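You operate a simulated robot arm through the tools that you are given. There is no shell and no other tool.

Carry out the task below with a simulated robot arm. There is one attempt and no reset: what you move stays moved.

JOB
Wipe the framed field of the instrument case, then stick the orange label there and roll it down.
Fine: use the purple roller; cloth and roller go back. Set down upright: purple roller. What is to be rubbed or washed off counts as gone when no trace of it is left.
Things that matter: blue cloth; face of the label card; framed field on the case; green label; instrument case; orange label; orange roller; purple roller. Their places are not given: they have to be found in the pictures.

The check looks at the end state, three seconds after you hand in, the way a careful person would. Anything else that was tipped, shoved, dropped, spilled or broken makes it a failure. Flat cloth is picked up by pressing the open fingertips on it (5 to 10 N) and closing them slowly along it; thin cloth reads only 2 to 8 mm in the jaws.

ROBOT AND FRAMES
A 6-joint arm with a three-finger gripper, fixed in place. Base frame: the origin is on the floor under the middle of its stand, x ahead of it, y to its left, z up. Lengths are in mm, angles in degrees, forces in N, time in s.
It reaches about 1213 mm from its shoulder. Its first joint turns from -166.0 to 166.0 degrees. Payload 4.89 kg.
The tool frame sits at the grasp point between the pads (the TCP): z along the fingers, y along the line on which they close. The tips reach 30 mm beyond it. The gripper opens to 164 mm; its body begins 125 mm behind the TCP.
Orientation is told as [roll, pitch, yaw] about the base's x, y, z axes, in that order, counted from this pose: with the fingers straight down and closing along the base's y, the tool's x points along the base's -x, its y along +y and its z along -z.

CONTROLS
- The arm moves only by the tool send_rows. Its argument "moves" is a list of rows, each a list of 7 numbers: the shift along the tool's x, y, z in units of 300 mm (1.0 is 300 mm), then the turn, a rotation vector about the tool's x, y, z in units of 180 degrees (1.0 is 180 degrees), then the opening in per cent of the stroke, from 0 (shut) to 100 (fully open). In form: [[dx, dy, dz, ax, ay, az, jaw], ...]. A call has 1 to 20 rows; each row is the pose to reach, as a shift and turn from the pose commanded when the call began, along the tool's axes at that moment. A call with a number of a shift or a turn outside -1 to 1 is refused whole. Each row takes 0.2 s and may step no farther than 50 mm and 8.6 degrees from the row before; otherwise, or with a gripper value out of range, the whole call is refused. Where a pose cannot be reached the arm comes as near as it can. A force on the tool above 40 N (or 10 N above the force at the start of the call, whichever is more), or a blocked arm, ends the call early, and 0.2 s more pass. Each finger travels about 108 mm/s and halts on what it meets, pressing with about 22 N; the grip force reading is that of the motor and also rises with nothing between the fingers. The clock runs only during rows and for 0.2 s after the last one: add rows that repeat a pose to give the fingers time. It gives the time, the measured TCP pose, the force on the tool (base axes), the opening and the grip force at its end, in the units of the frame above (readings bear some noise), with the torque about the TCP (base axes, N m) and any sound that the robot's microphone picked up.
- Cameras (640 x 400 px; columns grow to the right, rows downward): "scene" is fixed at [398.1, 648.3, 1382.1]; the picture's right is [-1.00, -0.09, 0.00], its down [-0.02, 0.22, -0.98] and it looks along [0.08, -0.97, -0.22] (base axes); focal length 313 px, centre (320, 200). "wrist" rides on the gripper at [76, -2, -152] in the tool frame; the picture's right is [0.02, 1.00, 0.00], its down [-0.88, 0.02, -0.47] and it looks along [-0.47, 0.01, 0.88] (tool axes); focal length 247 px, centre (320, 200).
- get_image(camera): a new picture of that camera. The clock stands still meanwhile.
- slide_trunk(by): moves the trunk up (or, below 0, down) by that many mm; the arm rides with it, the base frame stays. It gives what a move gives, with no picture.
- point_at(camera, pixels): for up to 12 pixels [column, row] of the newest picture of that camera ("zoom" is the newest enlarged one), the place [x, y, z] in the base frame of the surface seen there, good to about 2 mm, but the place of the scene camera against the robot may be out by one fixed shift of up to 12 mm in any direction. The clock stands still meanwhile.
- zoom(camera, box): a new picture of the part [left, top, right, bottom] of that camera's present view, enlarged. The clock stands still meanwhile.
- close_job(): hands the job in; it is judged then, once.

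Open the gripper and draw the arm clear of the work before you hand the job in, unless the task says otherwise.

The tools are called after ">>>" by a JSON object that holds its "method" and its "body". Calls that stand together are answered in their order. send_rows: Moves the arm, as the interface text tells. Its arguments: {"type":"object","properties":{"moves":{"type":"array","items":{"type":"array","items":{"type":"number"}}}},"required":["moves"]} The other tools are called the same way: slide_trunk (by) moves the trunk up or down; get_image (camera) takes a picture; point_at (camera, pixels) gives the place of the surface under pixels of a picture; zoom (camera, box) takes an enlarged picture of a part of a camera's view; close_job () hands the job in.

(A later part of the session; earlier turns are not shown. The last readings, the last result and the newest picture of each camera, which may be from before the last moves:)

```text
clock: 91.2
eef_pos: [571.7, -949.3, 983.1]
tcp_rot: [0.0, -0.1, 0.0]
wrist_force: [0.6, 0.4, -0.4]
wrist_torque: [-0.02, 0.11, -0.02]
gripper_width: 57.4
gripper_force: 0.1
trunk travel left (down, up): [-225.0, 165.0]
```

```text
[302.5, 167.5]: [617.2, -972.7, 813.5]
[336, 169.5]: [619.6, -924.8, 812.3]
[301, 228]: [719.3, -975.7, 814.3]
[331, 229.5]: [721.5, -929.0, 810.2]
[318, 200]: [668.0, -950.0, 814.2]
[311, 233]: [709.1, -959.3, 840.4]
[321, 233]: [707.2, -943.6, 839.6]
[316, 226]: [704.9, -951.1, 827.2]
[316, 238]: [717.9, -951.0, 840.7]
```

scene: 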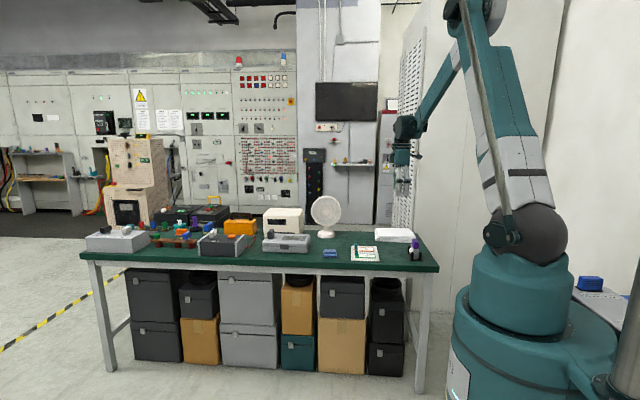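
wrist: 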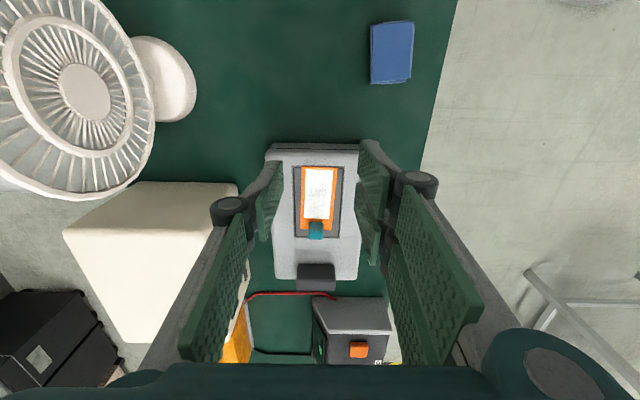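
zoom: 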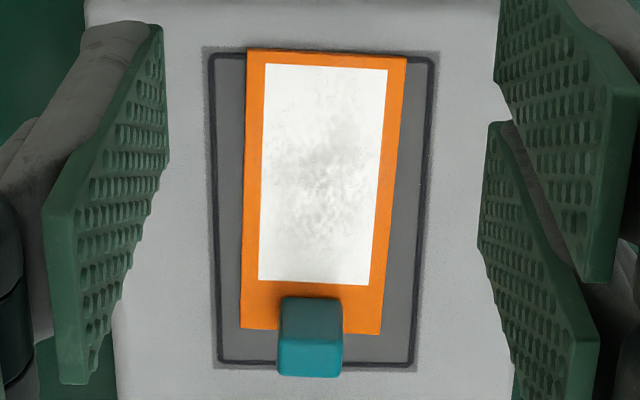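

The label has turned about −1.7° and sits about 8.5 mm too far toward −x; its tab centre is at (712,−951.5). I go above the tab with matching yaw to regrip it.

>>> {"method": "send_rows", "body": {"moves": [[-0.15, -0.002, 0, 0, 0, 0.003, 35], [-0.3, -0.004, 0, 0, 0, 0.006, 35], [-0.4, -0.006, 0.05, 0, 0, 0.0094, 35], [-0.469, -0.007, 0.15, 0, 0, 0.0094, 35], [-0.469, -0.007, 0.277, 0, 0, 0.0094, 35], [-0.469, -0.007, 0.277, 0, 0, 0.0094, 35]]}}

>>> {"method": "get_image", "body": {"camera": "wrist"}}

>>> {"method": "zoom", "body": {"camera": "wrist", "box": [240, 60, 400, 210]}}

>>> {"method": "zoom", "body": {"camera": "scene", "box": [272, 205, 320, 250]}}

```text
clock: 92.6
eef_pos: [711.7, -954.2, 901.3]
tcp_rot: [0.0, 0.0, -1.7]
wrist_force: [0.7, 0.1, -1.1]
wrist_torque: [0.03, 0.06, -0.01]
gripper_width: 57.3
gripper_force: 0.0
trunk travel left (down, up): [-225.0, 165.0]
```

```text
taken
```

wrist: 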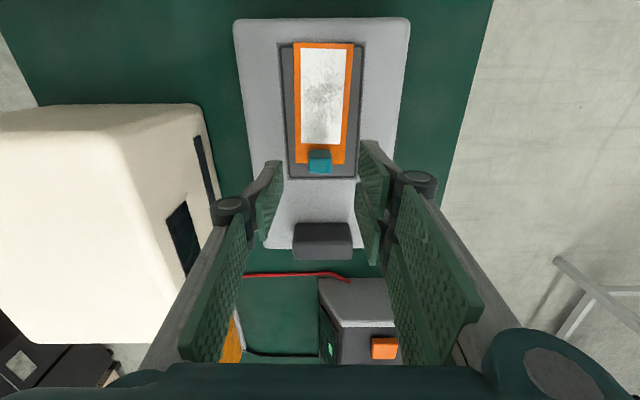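

```text
2.67 times, centred on (320, 135) of wrist
```

zoom: 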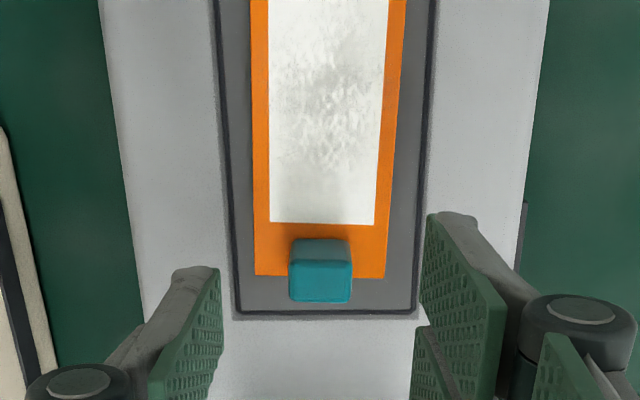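

```text
8.89 times, centred on (296, 228) of scene
```

zoom: 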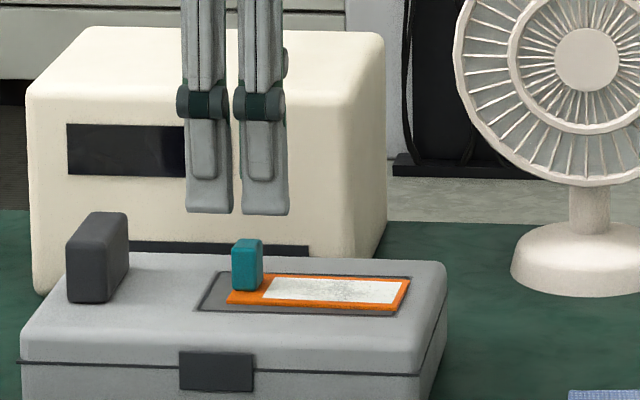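

I re-measure the tab from this closer view to centre the grip.

>>> {"method": "point_at", "body": {"camera": "wrist", "pixels": [[310, 165], [330, 165], [320, 162], [320, 171], [320, 155], [320, 168], [313, 168], [328, 168], [296, 45], [351, 47], [298, 160], [342, 162]]}}

```text
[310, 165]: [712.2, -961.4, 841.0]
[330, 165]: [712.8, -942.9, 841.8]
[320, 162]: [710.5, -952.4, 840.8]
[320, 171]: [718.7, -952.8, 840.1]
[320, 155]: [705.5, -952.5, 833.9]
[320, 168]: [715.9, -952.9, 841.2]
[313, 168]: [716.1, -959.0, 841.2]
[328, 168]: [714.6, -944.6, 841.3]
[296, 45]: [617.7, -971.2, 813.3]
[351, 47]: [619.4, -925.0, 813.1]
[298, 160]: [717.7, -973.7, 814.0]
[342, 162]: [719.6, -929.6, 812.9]
```

The tab centre is (712.3,−952.3), right under the gripper. I lower to TCP z≈850 and close on it.

>>> {"method": "send_rows", "body": {"moves": [[0, 0.002, 0.06, 0, 0, 0, 35], [0, 0.002, 0.12, 0, 0, 0, 35], [0, 0.002, 0.155, 0, 0, 0, 35], [0, 0.002, 0.168, 0, 0, 0, 35], [0, 0.002, 0.168, 0, 0, 0, 28], [0, 0.002, 0.168, 0, 0, 0, 22], [0, 0.002, 0.168, 0, 0, 0, 17], [0, 0.002, 0.168, 0, 0, 0, 14], [0, 0.002, 0.168, 0, 0, 0, 12], [0, 0.002, 0.168, 0, 0, 0, 8], [0, 0.002, 0.168, 0, 0, 0, 4], [0, 0.002, 0.168, 0, 0, 0, 2], [0, 0.002, 0.168, 0, 0, 0, 2]]}}

>>> {"method": "get_image", "body": {"camera": "wrist"}}

>>> {"method": "zoom", "body": {"camera": "scene", "box": [272, 215, 320, 250]}}

```text
clock: 95.4
eef_pos: [711.8, -951.4, 851.3]
tcp_rot: [0.0, 0.1, -1.7]
wrist_force: [0.4, 0.0, 0.0]
wrist_torque: [0.01, -0.04, -0.01]
gripper_width: 21.1
gripper_force: 21.9
trunk travel left (down, up): [-225.0, 165.0]
```

```text
taken
```

wrist: 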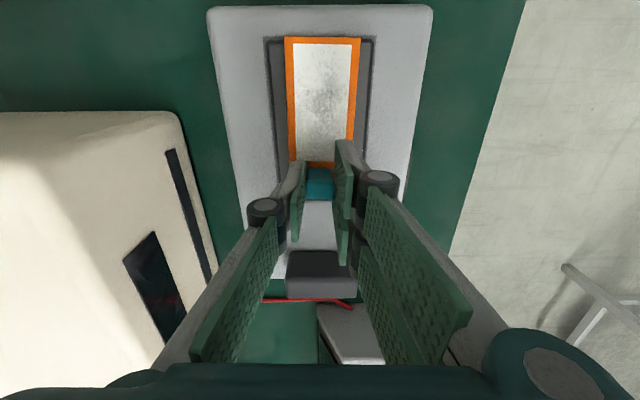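

```text
11.43 times, centred on (296, 232) of scene
```

zoom: 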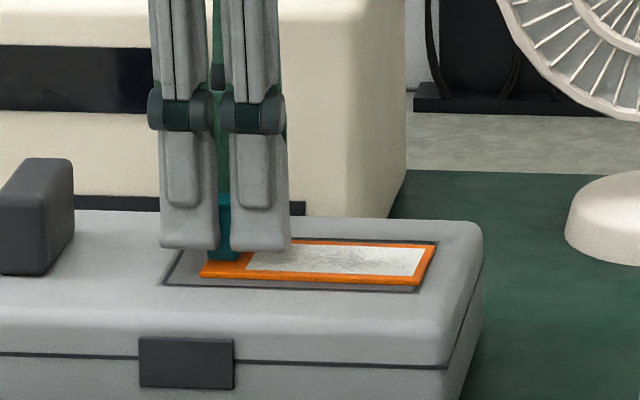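

The tab is held (21.1 mm). I lift a few mm, reading the force, and turn back to yaw 0.

>>> {"method": "send_rows", "body": {"moves": [[0, 0, -0.005, 0, 0, 0, 2], [0, 0, -0.01, 0, 0, 0, 2], [0, 0, -0.01, 0, 0, 0, 2]]}}

>>> {"method": "send_rows", "body": {"moves": [[0, 0, -0.02, 0, 0, -0.003, 2], [0, 0, -0.04, 0, 0, -0.006, 2], [0, 0, -0.055, 0, 0, -0.0094, 2], [0, 0, -0.055, 0, 0, -0.0094, 2]]}}

>>> {"method": "get_image", "body": {"camera": "wrist"}}

>>> {"method": "zoom", "body": {"camera": "wrist", "box": [220, 20, 420, 145]}}

>>> {"method": "point_at", "body": {"camera": "zoom", "pixels": [[330, 52], [209, 52], [448, 56], [212, 200], [438, 200], [218, 370], [330, 48]]}}

```text
clock: 96.2
eef_pos: [711.6, -949.9, 854.0]
tcp_rot: [0.1, 0.0, -1.7]
wrist_force: [-0.3, 0.5, 0.0]
wrist_torque: [0.03, 0.03, 0.01]
gripper_width: 20.9
gripper_force: 22.0
trunk travel left (down, up): [-225.0, 165.0]
```

```text
clock: 97.2
eef_pos: [711.3, -950.4, 870.3]
tcp_rot: [0.0, 0.0, 0.0]
wrist_force: [-0.6, -0.7, 0.2]
wrist_torque: [-0.03, -0.03, 0.01]
gripper_width: 20.6
gripper_force: 22.1
trunk travel left (down, up): [-225.0, 165.0]
```

```text
taken
```

wrist: 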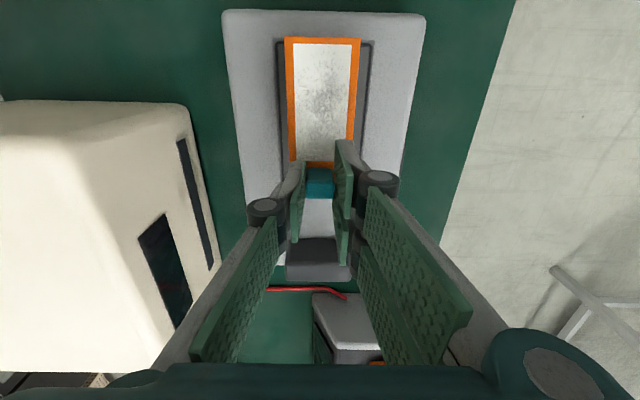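

```text
3.20 times, centred on (320, 82) of wrist
```

zoom: 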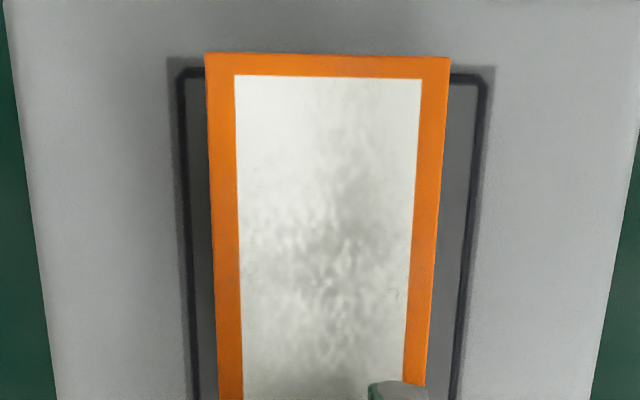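

```text
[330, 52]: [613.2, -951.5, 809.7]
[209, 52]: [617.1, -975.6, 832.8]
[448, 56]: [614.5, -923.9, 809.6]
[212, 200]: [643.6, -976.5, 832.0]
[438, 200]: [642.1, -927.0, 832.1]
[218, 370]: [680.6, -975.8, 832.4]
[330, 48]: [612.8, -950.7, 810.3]
```

It lifts freely. The label edge needs +8.6 mm in x and about +1.5 mm in y; I shift accordingly and lower to about 4 mm above the lid.

>>> {"method": "send_rows", "body": {"moves": [[-0.0143, 0.0025, 0, 0, 0, 0, 2], [-0.0287, 0.005, 0, 0, 0, 0, 2], [-0.0287, 0.005, 0.025, 0, 0, 0, 2], [-0.0287, 0.005, 0.05, 0, 0, 0, 2], [-0.0287, 0.005, 0.05, 0, 0, 0, 2]]}}

>>> {"method": "get_image", "body": {"camera": "wrist"}}

>>> {"method": "zoom", "body": {"camera": "wrist", "box": [240, 10, 400, 110]}}

>>> {"method": "point_at", "body": {"camera": "zoom", "pixels": [[330, 112], [182, 112], [480, 116], [190, 250], [465, 250], [330, 52], [124, 60], [545, 62], [128, 250], [525, 250]]}}

>>> {"method": "zoom", "body": {"camera": "scene", "box": [272, 222, 320, 252]}}

```text
clock: 98.4
eef_pos: [720.9, -949.3, 854.6]
tcp_rot: [0.0, 0.0, -0.1]
wrist_force: [0.1, 0.5, -0.7]
wrist_torque: [0.0, 0.02, 0.04]
gripper_width: 20.8
gripper_force: 22.5
trunk travel left (down, up): [-225.0, 165.0]
```

```text
taken
```

wrist: 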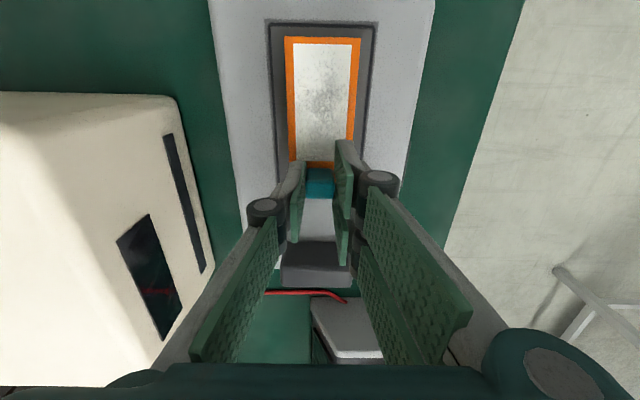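

```text
4.00 times, centred on (320, 60) of wrist
```

zoom: 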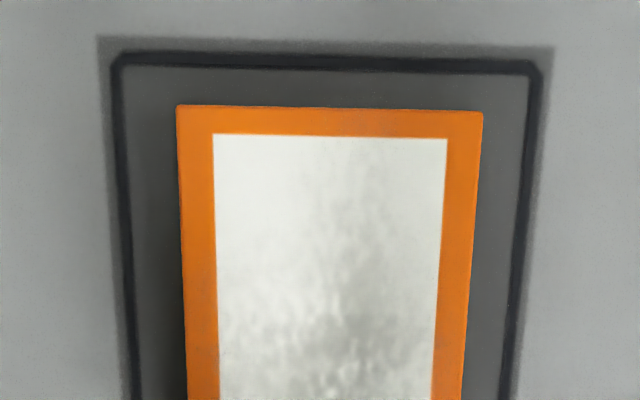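

```text
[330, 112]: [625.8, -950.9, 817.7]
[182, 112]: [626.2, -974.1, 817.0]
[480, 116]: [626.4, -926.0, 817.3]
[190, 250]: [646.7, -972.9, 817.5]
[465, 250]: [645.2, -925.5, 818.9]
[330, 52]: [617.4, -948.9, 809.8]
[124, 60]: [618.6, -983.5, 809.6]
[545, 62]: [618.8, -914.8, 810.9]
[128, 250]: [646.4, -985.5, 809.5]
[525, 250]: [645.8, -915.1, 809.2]
```

```text
13.33 times, centred on (296, 237) of scene
```

zoom: 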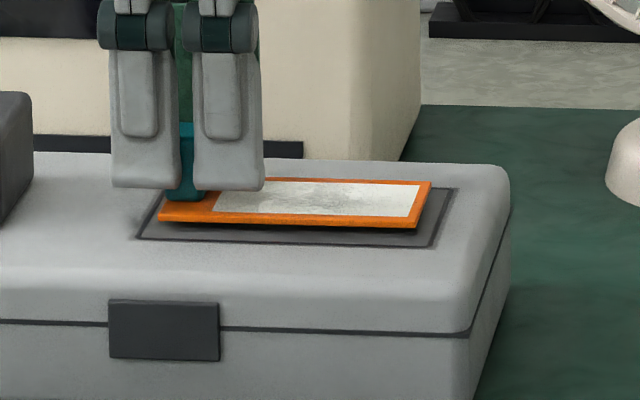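

The label is centred again (edge x≈625, y centre ≈ −950). I lower it to contact in small steps.

>>> {"method": "send_rows", "body": {"moves": [[0, 0, 0.005, 0, 0, 0, 2], [0, 0, 0.01, 0, 0, 0, 2], [0, 0, 0.01, 0, 0, 0, 2]]}}

>>> {"method": "send_rows", "body": {"moves": [[0, 0, 0.0025, 0, 0, 0, 2], [0, 0, 0.0025, 0, 0, 0, 2]]}}

>>> {"method": "send_rows", "body": {"moves": [[0, 0, 0.0025, 0, 0, 0, 2], [0, 0, 0.0025, 0, 0, 0, 2]]}}

```text
clock: 99.2
eef_pos: [720.9, -948.4, 852.2]
tcp_rot: [0.0, 0.0, -0.1]
wrist_force: [0.5, 0.6, 0.5]
wrist_torque: [0.0, 0.0, 0.02]
gripper_width: 20.8
gripper_force: 22.0
trunk travel left (down, up): [-225.0, 165.0]
```

```text
clock: 99.8
eef_pos: [721.1, -949.3, 850.3]
tcp_rot: [-0.1, 0.0, 0.0]
wrist_force: [-0.6, 0.7, 0.9]
wrist_torque: [0.01, 0.0, -0.04]
gripper_width: 21.0
gripper_force: 21.8
trunk travel left (down, up): [-225.0, 165.0]
```

```text
clock: 100.4
eef_pos: [720.4, -948.6, 849.8]
tcp_rot: [-0.1, 0.0, 0.0]
wrist_force: [1.1, 0.0, 2.6]
wrist_torque: [0.02, 0.05, 0.01]
gripper_width: 20.8
gripper_force: 22.1
trunk travel left (down, up): [-225.0, 165.0]
```

Contact starts (2.6 N). I press to about 12 N and hold for a couple of seconds so the adhesive takes.

>>> {"method": "send_rows", "body": {"moves": [[0, 0, 0.0025, 0, 0, 0, 2], [0, 0, 0.0025, 0, 0, 0, 2]]}}

>>> {"method": "send_rows", "body": {"moves": [[0, 0, 0.002, 0, 0, 0, 2], [0, 0, 0.002, 0, 0, 0, 2], [0, 0, 0.002, 0, 0, 0, 2], [0, 0, 0.002, 0, 0, 0, 2], [0, 0, 0.002, 0, 0, 0, 2], [0, 0, 0.002, 0, 0, 0, 2], [0, 0, 0.002, 0, 0, 0, 2], [0, 0, 0.002, 0, 0, 0, 2]]}}

>>> {"method": "zoom", "body": {"camera": "scene", "box": [272, 222, 320, 252]}}

```text
clock: 101.0
eef_pos: [721.6, -949.9, 850.0]
tcp_rot: [0.1, 0.0, 0.1]
wrist_force: [1.2, -0.5, 8.7]
wrist_torque: [0.02, 0.17, -0.01]
gripper_width: 20.7
gripper_force: 22.0
trunk travel left (down, up): [-225.0, 165.0]
```

```text
clock: 102.8
eef_pos: [720.5, -950.5, 848.8]
tcp_rot: [0.0, 0.0, -0.1]
wrist_force: [-0.4, -0.3, 14.0]
wrist_torque: [-0.01, 0.06, 0.02]
gripper_width: 20.8
gripper_force: 21.7
trunk travel left (down, up): [-225.0, 165.0]
```

```text
13.33 times, centred on (296, 237) of scene
```

zoom: 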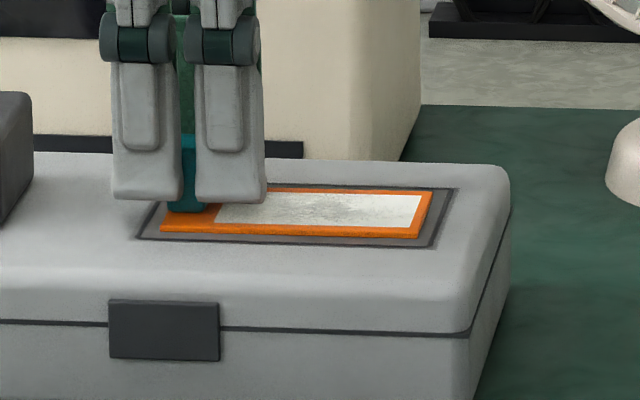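

The label lies flat with 14 N applied. I ease off, open, and rise to check its place.

>>> {"method": "send_rows", "body": {"moves": [[0, 0, -0.002, 0, 0, 0, 2], [0, 0, -0.003, 0, 0, 0, 13], [0, 0, -0.003, 0, 0, 0, 16], [0, 0, -0.003, 0, 0, 0, 22], [0, 0, -0.003, 0, 0, 0, 28], [0, 0, -0.003, 0, 0, 0, 35], [0, 0, -0.003, 0, 0, 0, 35], [0, 0, -0.05, 0, 0, 0, 35], [0, 0, -0.15, 0, 0, 0, 35], [0, 0, -0.28, 0, 0, 0, 35], [0.1, 0, -0.4, 0, 0, 0, 35], [0.25, 0, -0.45, 0, 0, 0, 35], [0.4, 0, -0.45, 0, 0, 0, 35], [0.5, 0, -0.45, 0, 0, 0, 35], [0.5, 0, -0.45, 0, 0, 0, 35]]}}

>>> {"method": "get_image", "body": {"camera": "wrist"}}

>>> {"method": "zoom", "body": {"camera": "wrist", "box": [270, 155, 366, 245]}}

>>> {"method": "zoom", "body": {"camera": "scene", "box": [272, 222, 320, 252]}}

```text
clock: 106.0
eef_pos: [570.3, -949.6, 983.9]
tcp_rot: [0.0, -0.1, 0.0]
wrist_force: [-0.3, -0.2, 0.2]
wrist_torque: [0.02, -0.09, 0.02]
gripper_width: 57.2
gripper_force: 0.0
trunk travel left (down, up): [-225.0, 165.0]
```

```text
taken
```

wrist: 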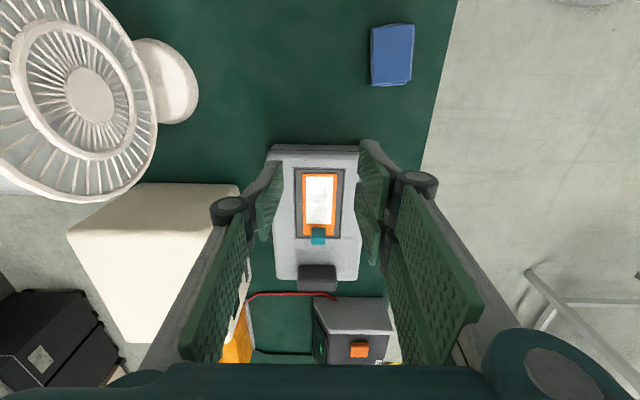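

```text
4.44 times, centred on (318, 200) of wrist
```

zoom: 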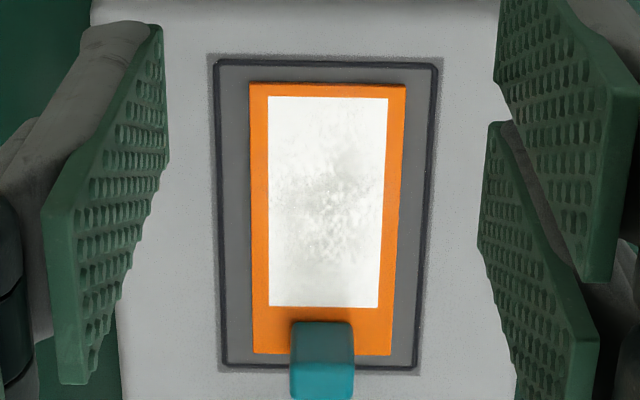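

```text
13.33 times, centred on (296, 237) of scene
```

zoom: 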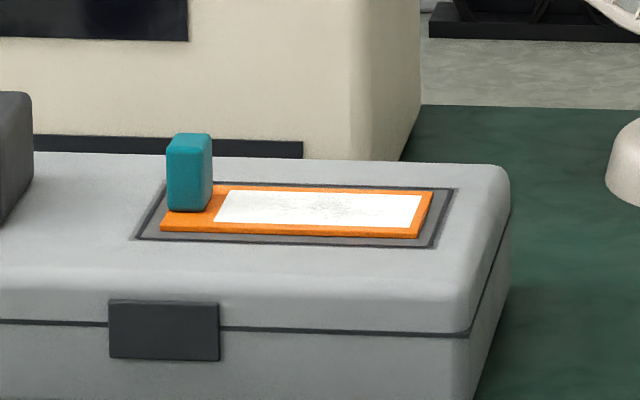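

The label is well centred again. This time I'll grip the roller across its thin side (closing along x), which is a steadier hold; I travel back toward the roller.

>>> {"method": "send_rows", "body": {"moves": [[0.15, 0.02, 0, 0, 0, 0, 45], [0.3, 0.04, 0, 0, 0, 0, 45], [0.45, 0.06, 0, 0, 0, 0, 45], [0.6, 0.08, 0, 0, 0, 0, 45], [0.75, 0.1, 0, 0, 0, 0, 45], [0.9, 0.115, 0, 0, 0, 0, 45], [1.0, 0.13, 0, 0, 0, 0, 45]]}}

>>> {"method": "send_rows", "body": {"moves": [[0.15, 0.02, 0, 0, 0, 0, 45], [0.3, 0.04, 0, 0, 0, 0, 45], [0.45, 0.06, 0, 0, 0, 0, 45], [0.6, 0.08, 0, 0, 0, 0, 45], [0.74, 0.1, 0, 0, 0, 0, 45], [0.74, 0.1, 0, 0, 0, 0, 45]]}}

>>> {"method": "send_rows", "body": {"moves": [[0, 0, 0, 0, 0, 0.045, 45], [0, 0, 0, 0, 0, 0.09, 45], [0, 0, 0, 0, 0, 0.135, 45], [0, 0, 0, 0, 0, 0.18, 45], [0, 0, 0, 0, 0, 0.225, 45], [0, 0, 0, 0, 0, 0.27, 45], [0, 0, 0, 0, 0, 0.315, 45], [0, 0, 0, 0, 0, 0.36, 45], [0, 0, 0, 0, 0, 0.405, 45], [0, 0, 0, 0, 0, 0.45, 45], [0, 0, 0, 0, 0, 0.48, 45], [0, 0, 0, 0, 0, 0.5, 45], [0, 0, 0, 0, 0, 0.5, 45]]}}

>>> {"method": "get_image", "body": {"camera": "wrist"}}

>>> {"method": "get_image", "body": {"camera": "scene"}}

```text
clock: 107.6
eef_pos: [271.9, -911.0, 983.2]
tcp_rot: [0.0, 0.1, 0.0]
wrist_force: [1.5, -0.5, -0.5]
wrist_torque: [-0.02, 0.11, -0.02]
gripper_width: 74.1
gripper_force: 0.1
trunk travel left (down, up): [-225.0, 165.0]
```

```text
clock: 109.0
eef_pos: [47.2, -878.3, 983.9]
tcp_rot: [0.1, 0.1, -0.1]
wrist_force: [-1.3, -0.2, 0.5]
wrist_torque: [0.05, -0.08, 0.04]
gripper_width: 73.4
gripper_force: 0.1
trunk travel left (down, up): [-225.0, 165.0]
```

```text
clock: 111.8
eef_pos: [48.7, -880.2, 983.9]
tcp_rot: [0.0, -0.1, -90.1]
wrist_force: [-0.3, -0.3, 0.3]
wrist_torque: [0.01, -0.01, -0.02]
gripper_width: 73.8
gripper_force: 0.2
trunk travel left (down, up): [-225.0, 165.0]
```

```text
taken
```

wrist: 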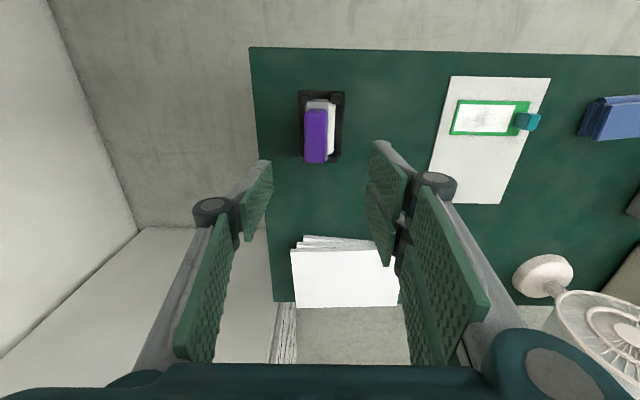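

```text
taken
```

scene: 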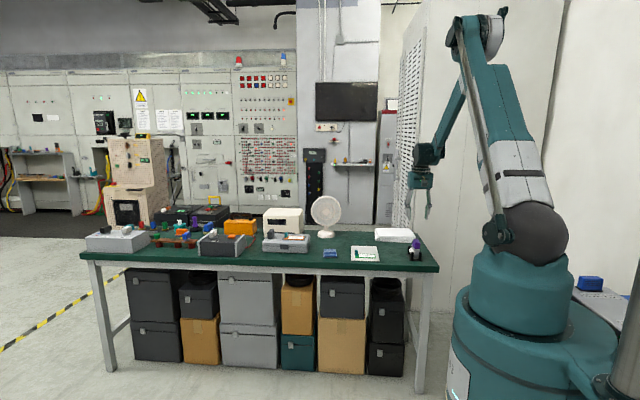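

The gripper is now turned to close along x. I measure the roller's handle (it leans a little toward −x).

>>> {"method": "zoom", "body": {"camera": "wrist", "box": [272, 80, 368, 180]}}

>>> {"method": "point_at", "body": {"camera": "zoom", "pixels": [[300, 200]]}}

>>> {"method": "zoom", "body": {"camera": "scene", "box": [394, 225, 442, 265]}}

```text
4.00 times, centred on (320, 130) of wrist
```

zoom: 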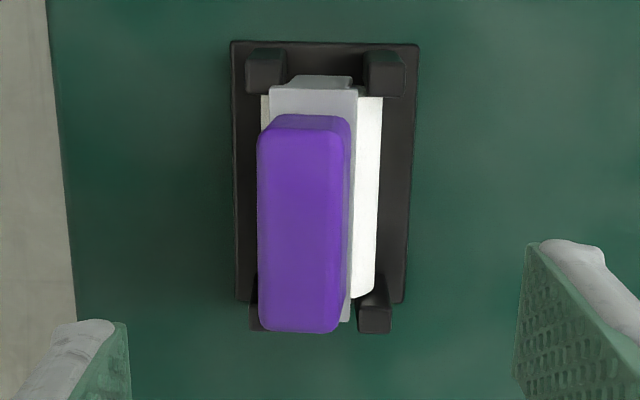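

```text
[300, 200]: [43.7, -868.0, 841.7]
```

```text
10.00 times, centred on (418, 245) of scene
```

zoom: 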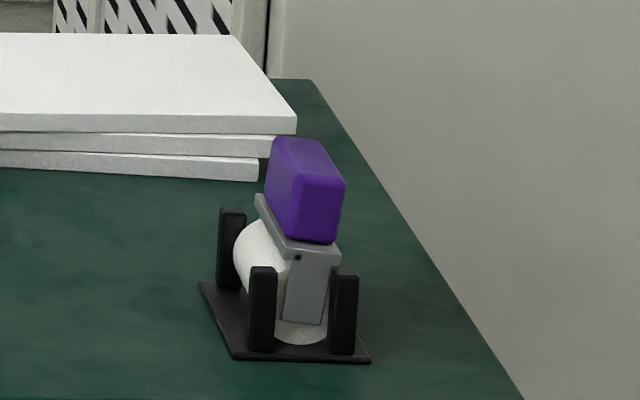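

>>> {"method": "zoom", "body": {"camera": "wrist", "box": [240, 80, 400, 180]}}

>>> {"method": "point_at", "body": {"camera": "zoom", "pixels": [[265, 145], [340, 140], [268, 320], [338, 322], [302, 230], [346, 150], [345, 300], [354, 100], [275, 100], [375, 200], [352, 300], [302, 120]]}}

```text
4.00 times, centred on (320, 130) of wrist
```

zoom: 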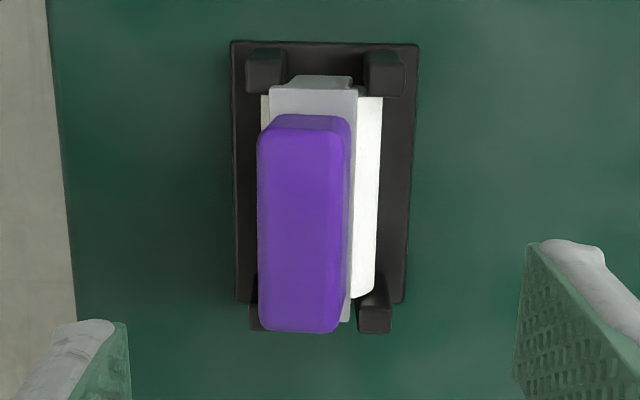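

```text
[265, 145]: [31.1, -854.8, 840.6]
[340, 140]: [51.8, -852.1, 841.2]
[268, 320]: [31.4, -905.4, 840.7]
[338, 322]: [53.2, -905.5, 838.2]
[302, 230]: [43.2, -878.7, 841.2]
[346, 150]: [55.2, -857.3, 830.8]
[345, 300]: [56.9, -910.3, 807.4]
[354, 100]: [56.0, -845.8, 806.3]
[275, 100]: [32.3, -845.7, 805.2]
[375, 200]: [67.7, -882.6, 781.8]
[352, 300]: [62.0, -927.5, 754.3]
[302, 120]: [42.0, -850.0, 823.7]
```

The handle leans about 5° to −x; closing the flat pads along x will square it up. I lower to TCP z≈840 at x≈47 with the fingers on either side.

>>> {"method": "send_rows", "body": {"moves": [[0, -0.004, 0.13, 0, 0, 0, 45], [0, -0.004, 0.26, 0, 0, 0, 45], [0, -0.004, 0.36, 0, 0, 0, 45], [0, -0.004, 0.43, 0, 0, 0, 45], [0, -0.004, 0.478, 0, 0, 0, 45], [0, -0.004, 0.478, 0, 0, 0, 45]]}}

>>> {"method": "get_image", "body": {"camera": "wrist"}}

>>> {"method": "zoom", "body": {"camera": "scene", "box": [394, 215, 442, 265]}}

```text
clock: 113.2
eef_pos: [48.4, -879.6, 840.0]
tcp_rot: [-0.1, 0.0, -89.9]
wrist_force: [0.3, -1.0, 0.4]
wrist_torque: [0.02, -0.01, -0.01]
gripper_width: 73.6
gripper_force: 0.1
trunk travel left (down, up): [-225.0, 165.0]
```

```text
taken
```

wrist: 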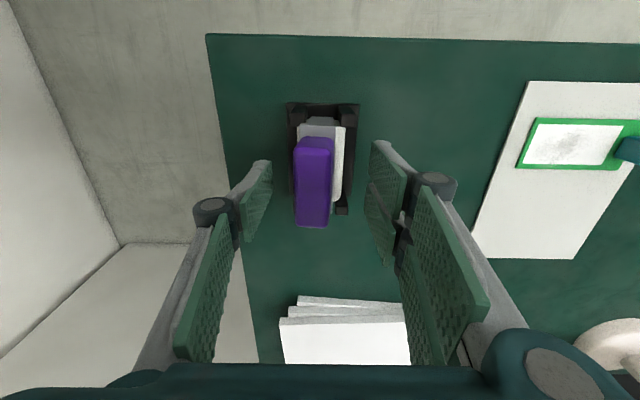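

```text
8.00 times, centred on (418, 240) of scene
```

zoom: 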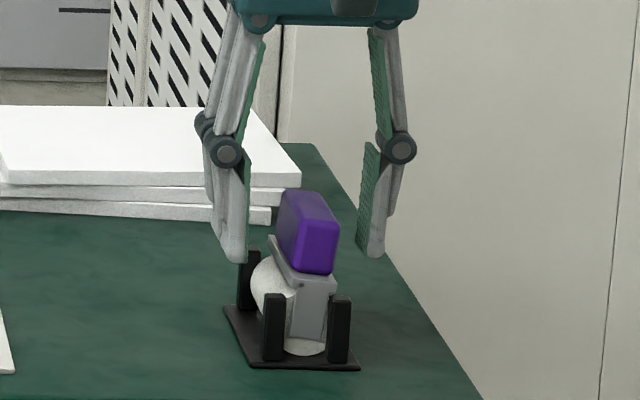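

The fingers straddle the handle well, with tips at its lower end. I close slowly so the pads square it up.

>>> {"method": "send_rows", "body": {"moves": [[0, 0, 0, 0, 0, 0, 40], [0, 0, 0, 0, 0, 0, 35], [0, 0, 0, 0, 0, 0, 31], [0, 0, 0, 0, 0, 0, 28], [0, 0, 0, 0, 0, 0, 25], [0, 0, 0, 0, 0, 0, 22], [0, 0, 0, 0, 0, 0, 20], [0, 0, 0, 0, 0, 0, 18], [0, 0, 0, 0, 0, 0, 16], [0, 0, 0, 0, 0, 0, 14], [0, 0, 0, 0, 0, 0, 10], [0, 0, 0, 0, 0, 0, 6], [0, 0, 0, 0, 0, 0, 6]]}}

>>> {"method": "get_image", "body": {"camera": "wrist"}}

>>> {"method": "zoom", "body": {"camera": "scene", "box": [394, 215, 442, 265]}}

```text
clock: 116.0
eef_pos: [48.1, -879.4, 841.1]
tcp_rot: [0.0, 0.1, -89.9]
wrist_force: [0.6, -1.0, 1.0]
wrist_torque: [-0.01, -0.11, 0.01]
gripper_width: 25.5
gripper_force: 22.3
trunk travel left (down, up): [-225.0, 165.0]
```

```text
taken
```

wrist: 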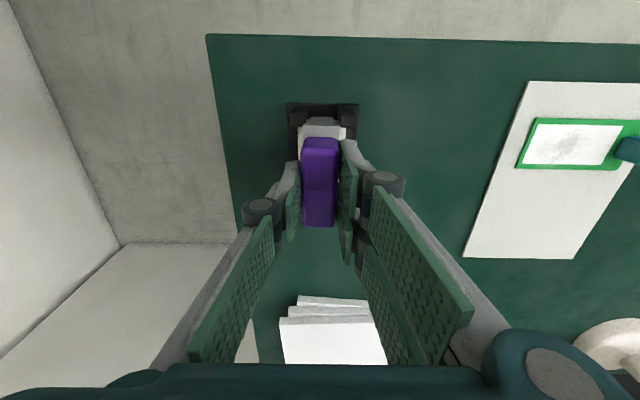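

```text
8.00 times, centred on (418, 240) of scene
```

zoom: 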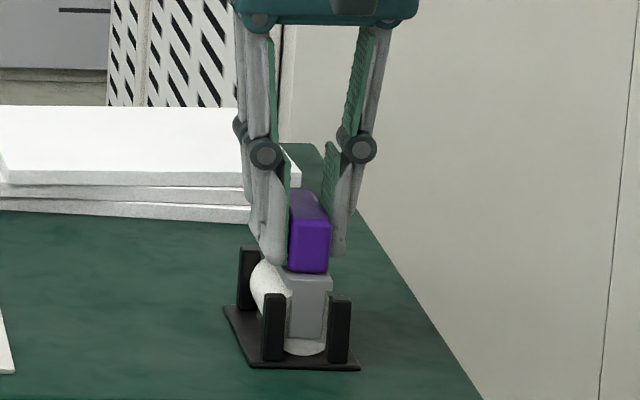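

The roller is now held upright (25.5 mm, full pad contact). I lift it straight out of the cradle.

>>> {"method": "send_rows", "body": {"moves": [[0, 0, -0.01, 0, 0, 0, 6], [0, 0, -0.03, 0, 0, 0, 6], [0, 0, -0.07, 0, 0, 0, 6], [0, 0, -0.13, 0, 0, 0, 6], [0, 0, -0.2, 0, 0, 0, 6], [0, 0, -0.3, 0, 0, 0, 6], [0, 0, -0.42, 0, 0, 0, 6], [0, 0, -0.42, 0, 0, 0, 6]]}}

>>> {"method": "get_image", "body": {"camera": "wrist"}}

>>> {"method": "zoom", "body": {"camera": "scene", "box": [380, 195, 460, 265]}}

```text
clock: 117.8
eef_pos: [47.3, -879.8, 965.7]
tcp_rot: [0.0, 0.1, -90.0]
wrist_force: [-0.3, 0.6, -1.1]
wrist_torque: [-0.03, -0.03, 0.0]
gripper_width: 25.9
gripper_force: 21.6
trunk travel left (down, up): [-225.0, 165.0]
```

```text
taken
```

wrist: 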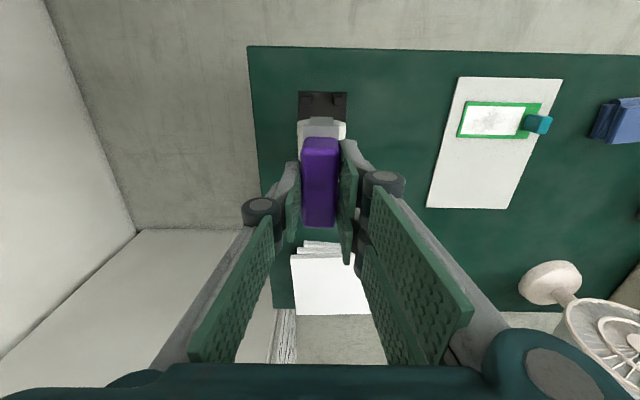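

```text
5.71 times, centred on (420, 230) of scene
```

zoom: 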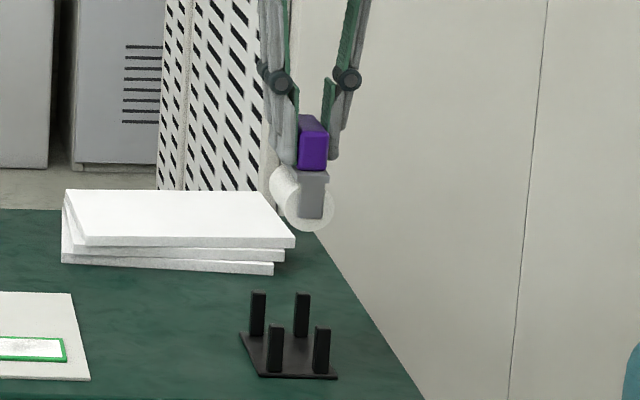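

The roller is out, the cradle untouched. I carry it at height to the case (in this yaw, tool y is base +x).

>>> {"method": "send_rows", "body": {"moves": [[-0.017, 0.143, 0, 0, 0, 0, 6], [-0.033, 0.286, 0, 0, 0, 0, 6], [-0.05, 0.429, 0, 0, 0, 0, 6], [-0.067, 0.572, 0, 0, 0, 0, 6], [-0.083, 0.715, 0, 0, 0, 0, 6], [-0.1, 0.858, 0, 0, 0, 0, 6], [-0.117, 1.0, 0, 0, 0, 0, 6], [-0.117, 1.0, 0, 0, 0, 0, 6]]}}

>>> {"method": "send_rows", "body": {"moves": [[-0.017, 0.143, 0, 0, 0, 0, 6], [-0.033, 0.286, 0, 0, 0, 0, 6], [-0.05, 0.429, 0, 0, 0, 0, 6], [-0.067, 0.572, 0, 0, 0, 0, 6], [-0.083, 0.715, 0, 0, 0, 0, 6], [-0.1, 0.858, 0, 0, 0, 0, 6], [-0.117, 1.0, 0, 0, 0, 0, 6], [-0.117, 1.0, 0, 0, 0, 0, 6]]}}

>>> {"method": "get_image", "body": {"camera": "wrist"}}

>>> {"method": "zoom", "body": {"camera": "scene", "box": [266, 195, 330, 255]}}

```text
clock: 119.6
eef_pos: [347.6, -914.3, 966.4]
tcp_rot: [0.0, 0.0, -90.0]
wrist_force: [1.3, 0.7, -1.7]
wrist_torque: [0.01, 0.11, 0.01]
gripper_width: 25.9
gripper_force: 21.6
trunk travel left (down, up): [-225.0, 165.0]
```

```text
clock: 121.4
eef_pos: [647.7, -948.8, 965.3]
tcp_rot: [0.0, 0.1, -90.1]
wrist_force: [0.7, -0.7, -2.0]
wrist_torque: [-0.01, 0.13, 0.0]
gripper_width: 25.7
gripper_force: 21.6
trunk travel left (down, up): [-225.0, 165.0]
```

```text
taken
```

wrist: 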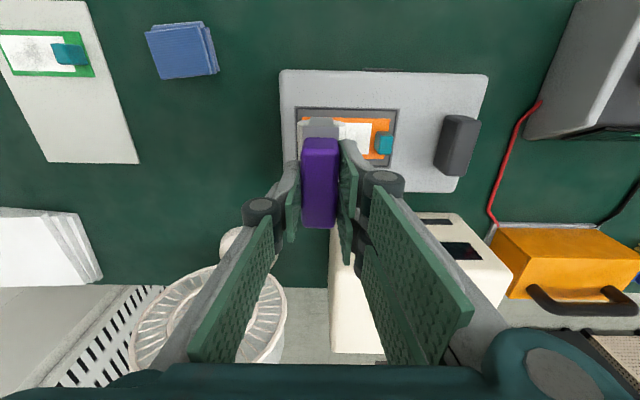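

```text
6.67 times, centred on (298, 225) of scene
```

zoom: 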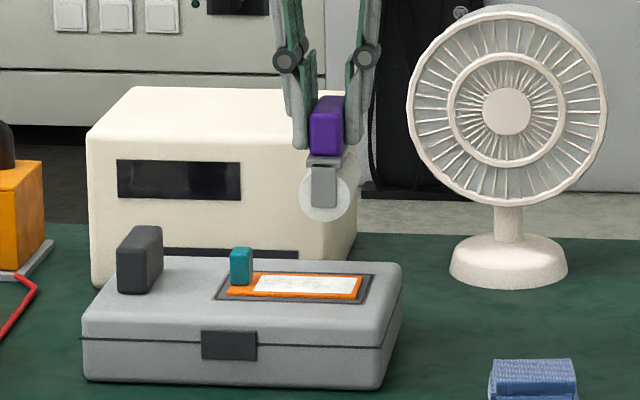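

The roller is over the label. I lower to a few mm above the expected contact (TCP z≈899.5).

>>> {"method": "send_rows", "body": {"moves": [[-0.003, 0.01, 0.06, 0, 0, 0, 6], [-0.003, 0.01, 0.13, 0, 0, 0, 6], [-0.003, 0.01, 0.18, 0, 0, 0, 6], [-0.003, 0.01, 0.2, 0, 0, 0, 6], [-0.003, 0.01, 0.2, 0, 0, 0, 6]]}}

>>> {"method": "send_rows", "body": {"moves": [[0, 0, 0.006, 0, 0, 0, 6], [0, 0, 0.01, 0, 0, 0, 6], [0, 0, 0.01, 0, 0, 0, 6]]}}

>>> {"method": "zoom", "body": {"camera": "scene", "box": [272, 215, 320, 250]}}

```text
clock: 122.6
eef_pos: [649.7, -951.6, 906.0]
tcp_rot: [0.0, 0.1, -89.9]
wrist_force: [0.2, 0.7, -2.2]
wrist_torque: [0.02, 0.04, -0.02]
gripper_width: 25.8
gripper_force: 21.9
trunk travel left (down, up): [-225.0, 165.0]
```

```text
clock: 123.4
eef_pos: [649.8, -952.0, 904.6]
tcp_rot: [-0.1, -0.1, -90.0]
wrist_force: [0.4, 0.0, -0.9]
wrist_torque: [-0.02, -0.02, 0.03]
gripper_width: 25.9
gripper_force: 21.8
trunk travel left (down, up): [-225.0, 165.0]
```

```text
11.43 times, centred on (296, 232) of scene
```

zoom: 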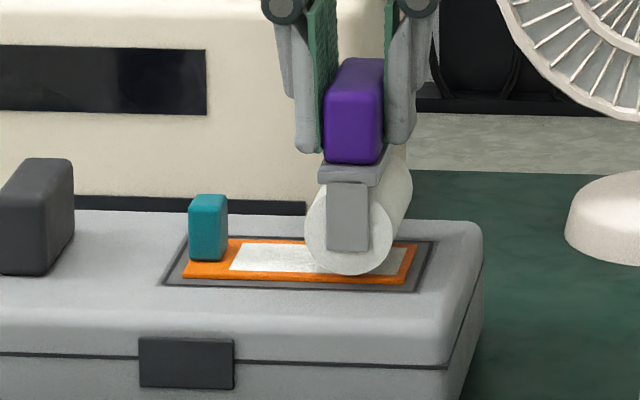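

Clear and square. I continue down in 1 mm steps to contact.

>>> {"method": "send_rows", "body": {"moves": [[0.003, 0, 0.004, 0, 0, 0, 6], [0.003, 0, 0.007, 0, 0, 0, 6], [0.003, 0, 0.007, 0, 0, 0, 6]]}}

>>> {"method": "send_rows", "body": {"moves": [[0, 0, 0.0035, 0, 0, 0, 6], [0, 0, 0.0035, 0, 0, 0, 6]]}}

>>> {"method": "send_rows", "body": {"moves": [[0, 0, 0.0035, 0, 0, 0, 6], [0, 0, 0.0035, 0, 0, 0, 6]]}}

```text
clock: 124.2
eef_pos: [648.8, -950.1, 901.5]
tcp_rot: [0.0, 0.1, -89.9]
wrist_force: [-1.0, 0.5, -1.5]
wrist_torque: [0.0, -0.01, 0.0]
gripper_width: 25.8
gripper_force: 21.8
trunk travel left (down, up): [-225.0, 165.0]
```

```text
clock: 124.8
eef_pos: [648.9, -949.8, 899.8]
tcp_rot: [0.0, 0.0, -90.0]
wrist_force: [-0.2, 0.7, -1.2]
wrist_torque: [0.02, 0.0, 0.01]
gripper_width: 25.8
gripper_force: 21.5
trunk travel left (down, up): [-225.0, 165.0]
```

```text
clock: 125.4
eef_pos: [650.3, -949.6, 898.3]
tcp_rot: [0.0, 0.0, -90.0]
wrist_force: [0.1, -0.1, 2.1]
wrist_torque: [0.01, -0.01, 0.0]
gripper_width: 25.8
gripper_force: 22.2
trunk travel left (down, up): [-225.0, 165.0]
```

Contact at z≈898.5 with no torque this time. I press a little more toward 8–10 N.

>>> {"method": "send_rows", "body": {"moves": [[0, 0, 0.0015, 0, 0, 0, 6], [0, 0, 0.0015, 0, 0, 0, 6]]}}

>>> {"method": "zoom", "body": {"camera": "scene", "box": [272, 215, 320, 250]}}

```text
clock: 126.0
eef_pos: [650.6, -949.9, 898.3]
tcp_rot: [0.0, 0.0, -90.0]
wrist_force: [0.9, 0.1, 5.1]
wrist_torque: [-0.02, 0.0, 0.02]
gripper_width: 25.7
gripper_force: 21.9
trunk travel left (down, up): [-225.0, 165.0]
```

```text
11.43 times, centred on (296, 232) of scene
```

zoom: 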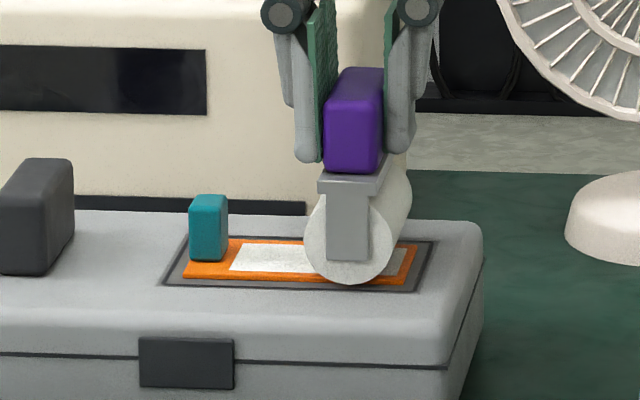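

Steady contact (5 N, no torque) and the label hasn't moved. I press a bit more and make a short roll toward +x, then check the label.

>>> {"method": "send_rows", "body": {"moves": [[0, 0, 0.0015, 0, 0, 0, 6], [0, 0.02, 0.0015, 0, 0, 0, 6], [0, 0.04, 0.0015, 0, 0, 0, 6], [0, 0.06, 0.0015, 0, 0, 0, 6]]}}

>>> {"method": "zoom", "body": {"camera": "scene", "box": [272, 215, 320, 250]}}

```text
clock: 127.0
eef_pos: [667.8, -951.3, 899.5]
tcp_rot: [0.0, 0.0, -90.0]
wrist_force: [-2.3, -0.4, 3.8]
wrist_torque: [-0.03, 0.14, -0.02]
gripper_width: 25.5
gripper_force: 21.5
trunk travel left (down, up): [-225.0, 165.0]
```

```text
11.43 times, centred on (296, 232) of scene
```

zoom: 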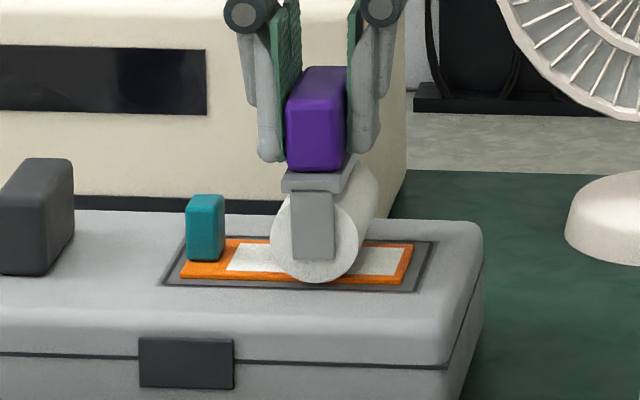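

The label crept about 1.3 mm with the roll, dragging since the press was only about 4 N. I press harder (about 10 N), so friction holds the label, and roll back toward −x slowly.

>>> {"method": "send_rows", "body": {"moves": [[0, 0, 0.002, 0, 0, 0, 6], [0, 0, 0.004, 0, 0, 0, 6], [0, 0, 0.004, 0, 0, 0, 6]]}}

>>> {"method": "zoom", "body": {"camera": "scene", "box": [272, 215, 320, 250]}}

```text
clock: 127.8
eef_pos: [667.9, -951.2, 897.9]
tcp_rot: [0.0, 0.0, -90.0]
wrist_force: [-0.9, -0.9, 14.0]
wrist_torque: [-0.1, 0.03, 0.0]
gripper_width: 25.7
gripper_force: 22.2
trunk travel left (down, up): [-225.0, 165.0]
```

```text
11.43 times, centred on (296, 232) of scene
```

zoom: 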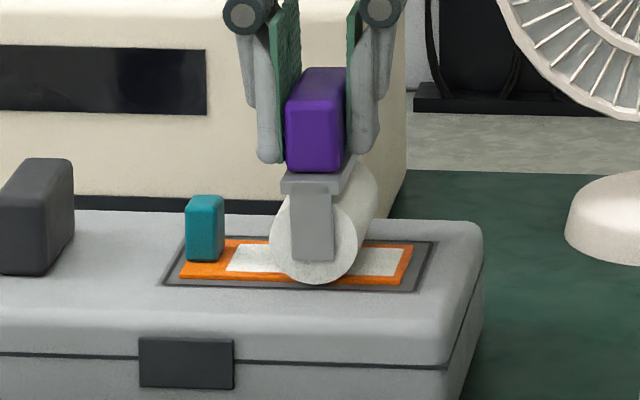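

14 N and steady. I roll slowly toward −x from x≈668 to about 632.

>>> {"method": "send_rows", "body": {"moves": [[0, -0.012, 0, 0, 0, 0, 6], [0, -0.024, 0, 0, 0, 0, 6], [0, -0.036, 0, 0, 0, 0, 6], [0, -0.048, 0, 0, 0, 0, 6], [0, -0.06, 0, 0, 0, 0, 6], [0, -0.072, 0, 0, 0, 0, 6], [0, -0.084, 0, 0, 0, 0, 6], [0, -0.096, 0, 0, 0, 0, 6], [0, -0.108, 0, 0, 0, 0, 6], [0, -0.12, 0, 0, 0, 0, 6]]}}

>>> {"method": "zoom", "body": {"camera": "scene", "box": [272, 215, 320, 250]}}

>>> {"method": "get_image", "body": {"camera": "wrist"}}

```text
clock: 130.0
eef_pos: [631.8, -950.5, 898.2]
tcp_rot: [0.1, -0.1, -90.1]
wrist_force: [3.7, 0.3, 9.3]
wrist_torque: [0.08, -0.23, 0.0]
gripper_width: 25.8
gripper_force: 22.1
trunk travel left (down, up): [-225.0, 165.0]
```

```text
11.43 times, centred on (296, 232) of scene
```

zoom: 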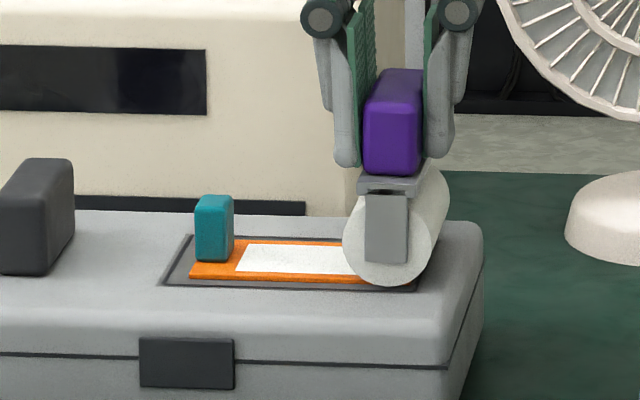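

```text
taken
```

wrist: 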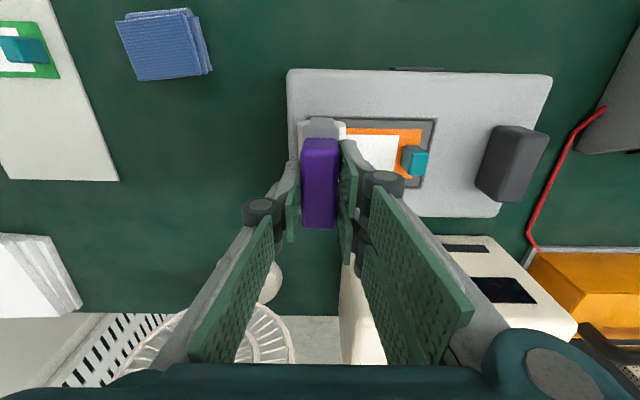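

The rolled part now looks clean white, but the label creeps about 10% along with the roll (now about −2.7 mm net). I finish the −x edge with a short roll and then return toward +x, which will bring it back.

>>> {"method": "send_rows", "body": {"moves": [[0, -0.012, 0, 0, 0, 0, 6], [0, -0.02, 0, 0, 0, 0, 6], [0, -0.02, 0, 0, 0, 0, 6], [0, -0.01, 0, 0, 0, 0, 6], [0, 0.002, 0, 0, 0, 0, 6], [0, 0.014, 0, 0, 0, 0, 6], [0, 0.026, 0, 0, 0, 0, 6], [0, 0.038, 0, 0, 0, 0, 6], [0, 0.05, 0, 0, 0, 0, 6], [0, 0.062, 0, 0, 0, 0, 6], [0, 0.074, 0, 0, 0, 0, 6], [0, 0.086, 0, 0, 0, 0, 6], [0, 0.098, 0, 0, 0, 0, 6], [0, 0.11, 0, 0, 0, 0, 6]]}}

>>> {"method": "zoom", "body": {"camera": "scene", "box": [272, 215, 320, 250]}}

>>> {"method": "get_image", "body": {"camera": "wrist"}}

>>> {"method": "zoom", "body": {"camera": "wrist", "box": [240, 80, 480, 230]}}

```text
clock: 133.0
eef_pos: [665.8, -951.0, 897.9]
tcp_rot: [0.0, 0.0, -90.0]
wrist_force: [-1.6, -0.1, 7.2]
wrist_torque: [0.01, 0.09, 0.02]
gripper_width: 25.9
gripper_force: 21.8
trunk travel left (down, up): [-225.0, 165.0]
```

```text
11.43 times, centred on (296, 232) of scene
```

zoom: 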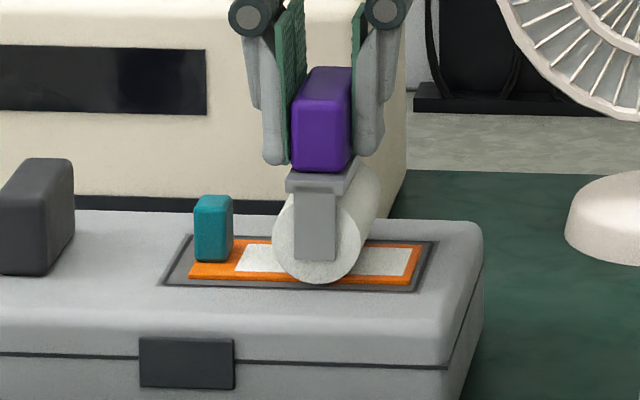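

```text
taken
```

wrist: 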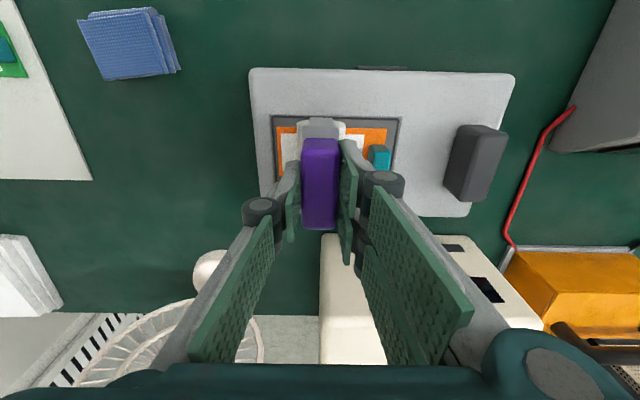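

```text
2.67 times, centred on (360, 155) of wrist
```

zoom: 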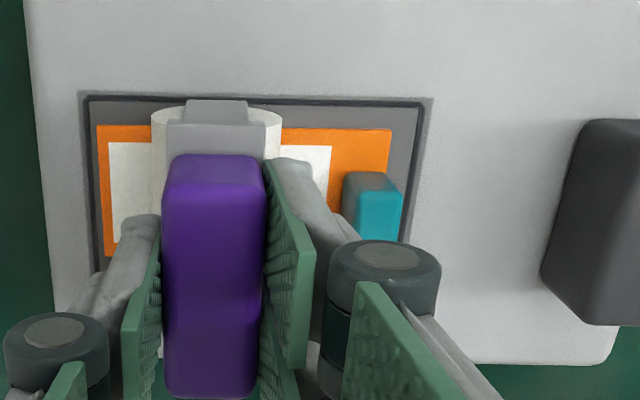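

The label is now barely creeping (2 mm toward −x of centre, still inside the frame). I roll on toward the tab, stopping at x≈688 short of it.

>>> {"method": "send_rows", "body": {"moves": [[0, 0.012, 0.001, 0, 0, 0, 6], [0, 0.024, 0.001, 0, 0, 0, 6], [0, 0.036, 0.001, 0, 0, 0, 6], [0, 0.048, 0.001, 0, 0, 0, 6], [0, 0.06, 0.001, 0, 0, 0, 6], [0, 0.072, 0.001, 0, 0, 0, 6], [0, 0.072, 0.001, 0, 0, 0, 6]]}}

>>> {"method": "zoom", "body": {"camera": "scene", "box": [272, 215, 320, 250]}}

>>> {"method": "zoom", "body": {"camera": "wrist", "box": [220, 80, 460, 230]}}

```text
clock: 134.6
eef_pos: [687.9, -949.6, 897.6]
tcp_rot: [0.0, 0.0, -90.0]
wrist_force: [-0.6, -0.4, 6.9]
wrist_torque: [0.02, -0.05, -0.05]
gripper_width: 25.7
gripper_force: 22.3
trunk travel left (down, up): [-225.0, 165.0]
```

```text
11.43 times, centred on (296, 232) of scene
```

zoom: 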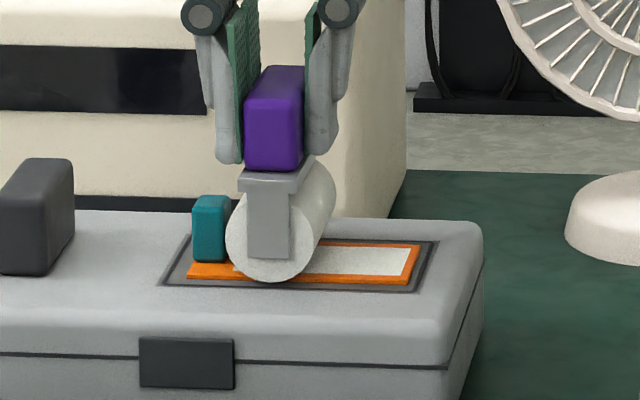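

```text
2.67 times, centred on (340, 155) of wrist
```

zoom: 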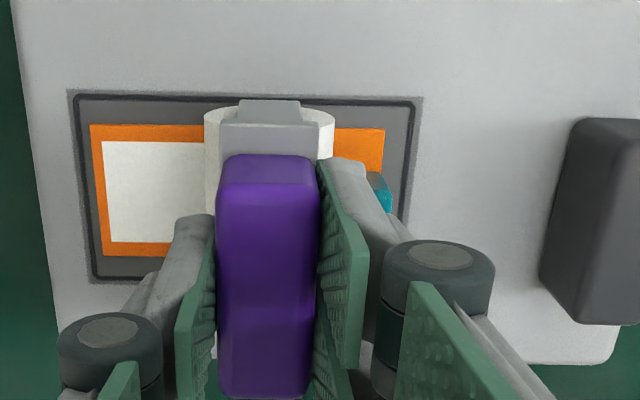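

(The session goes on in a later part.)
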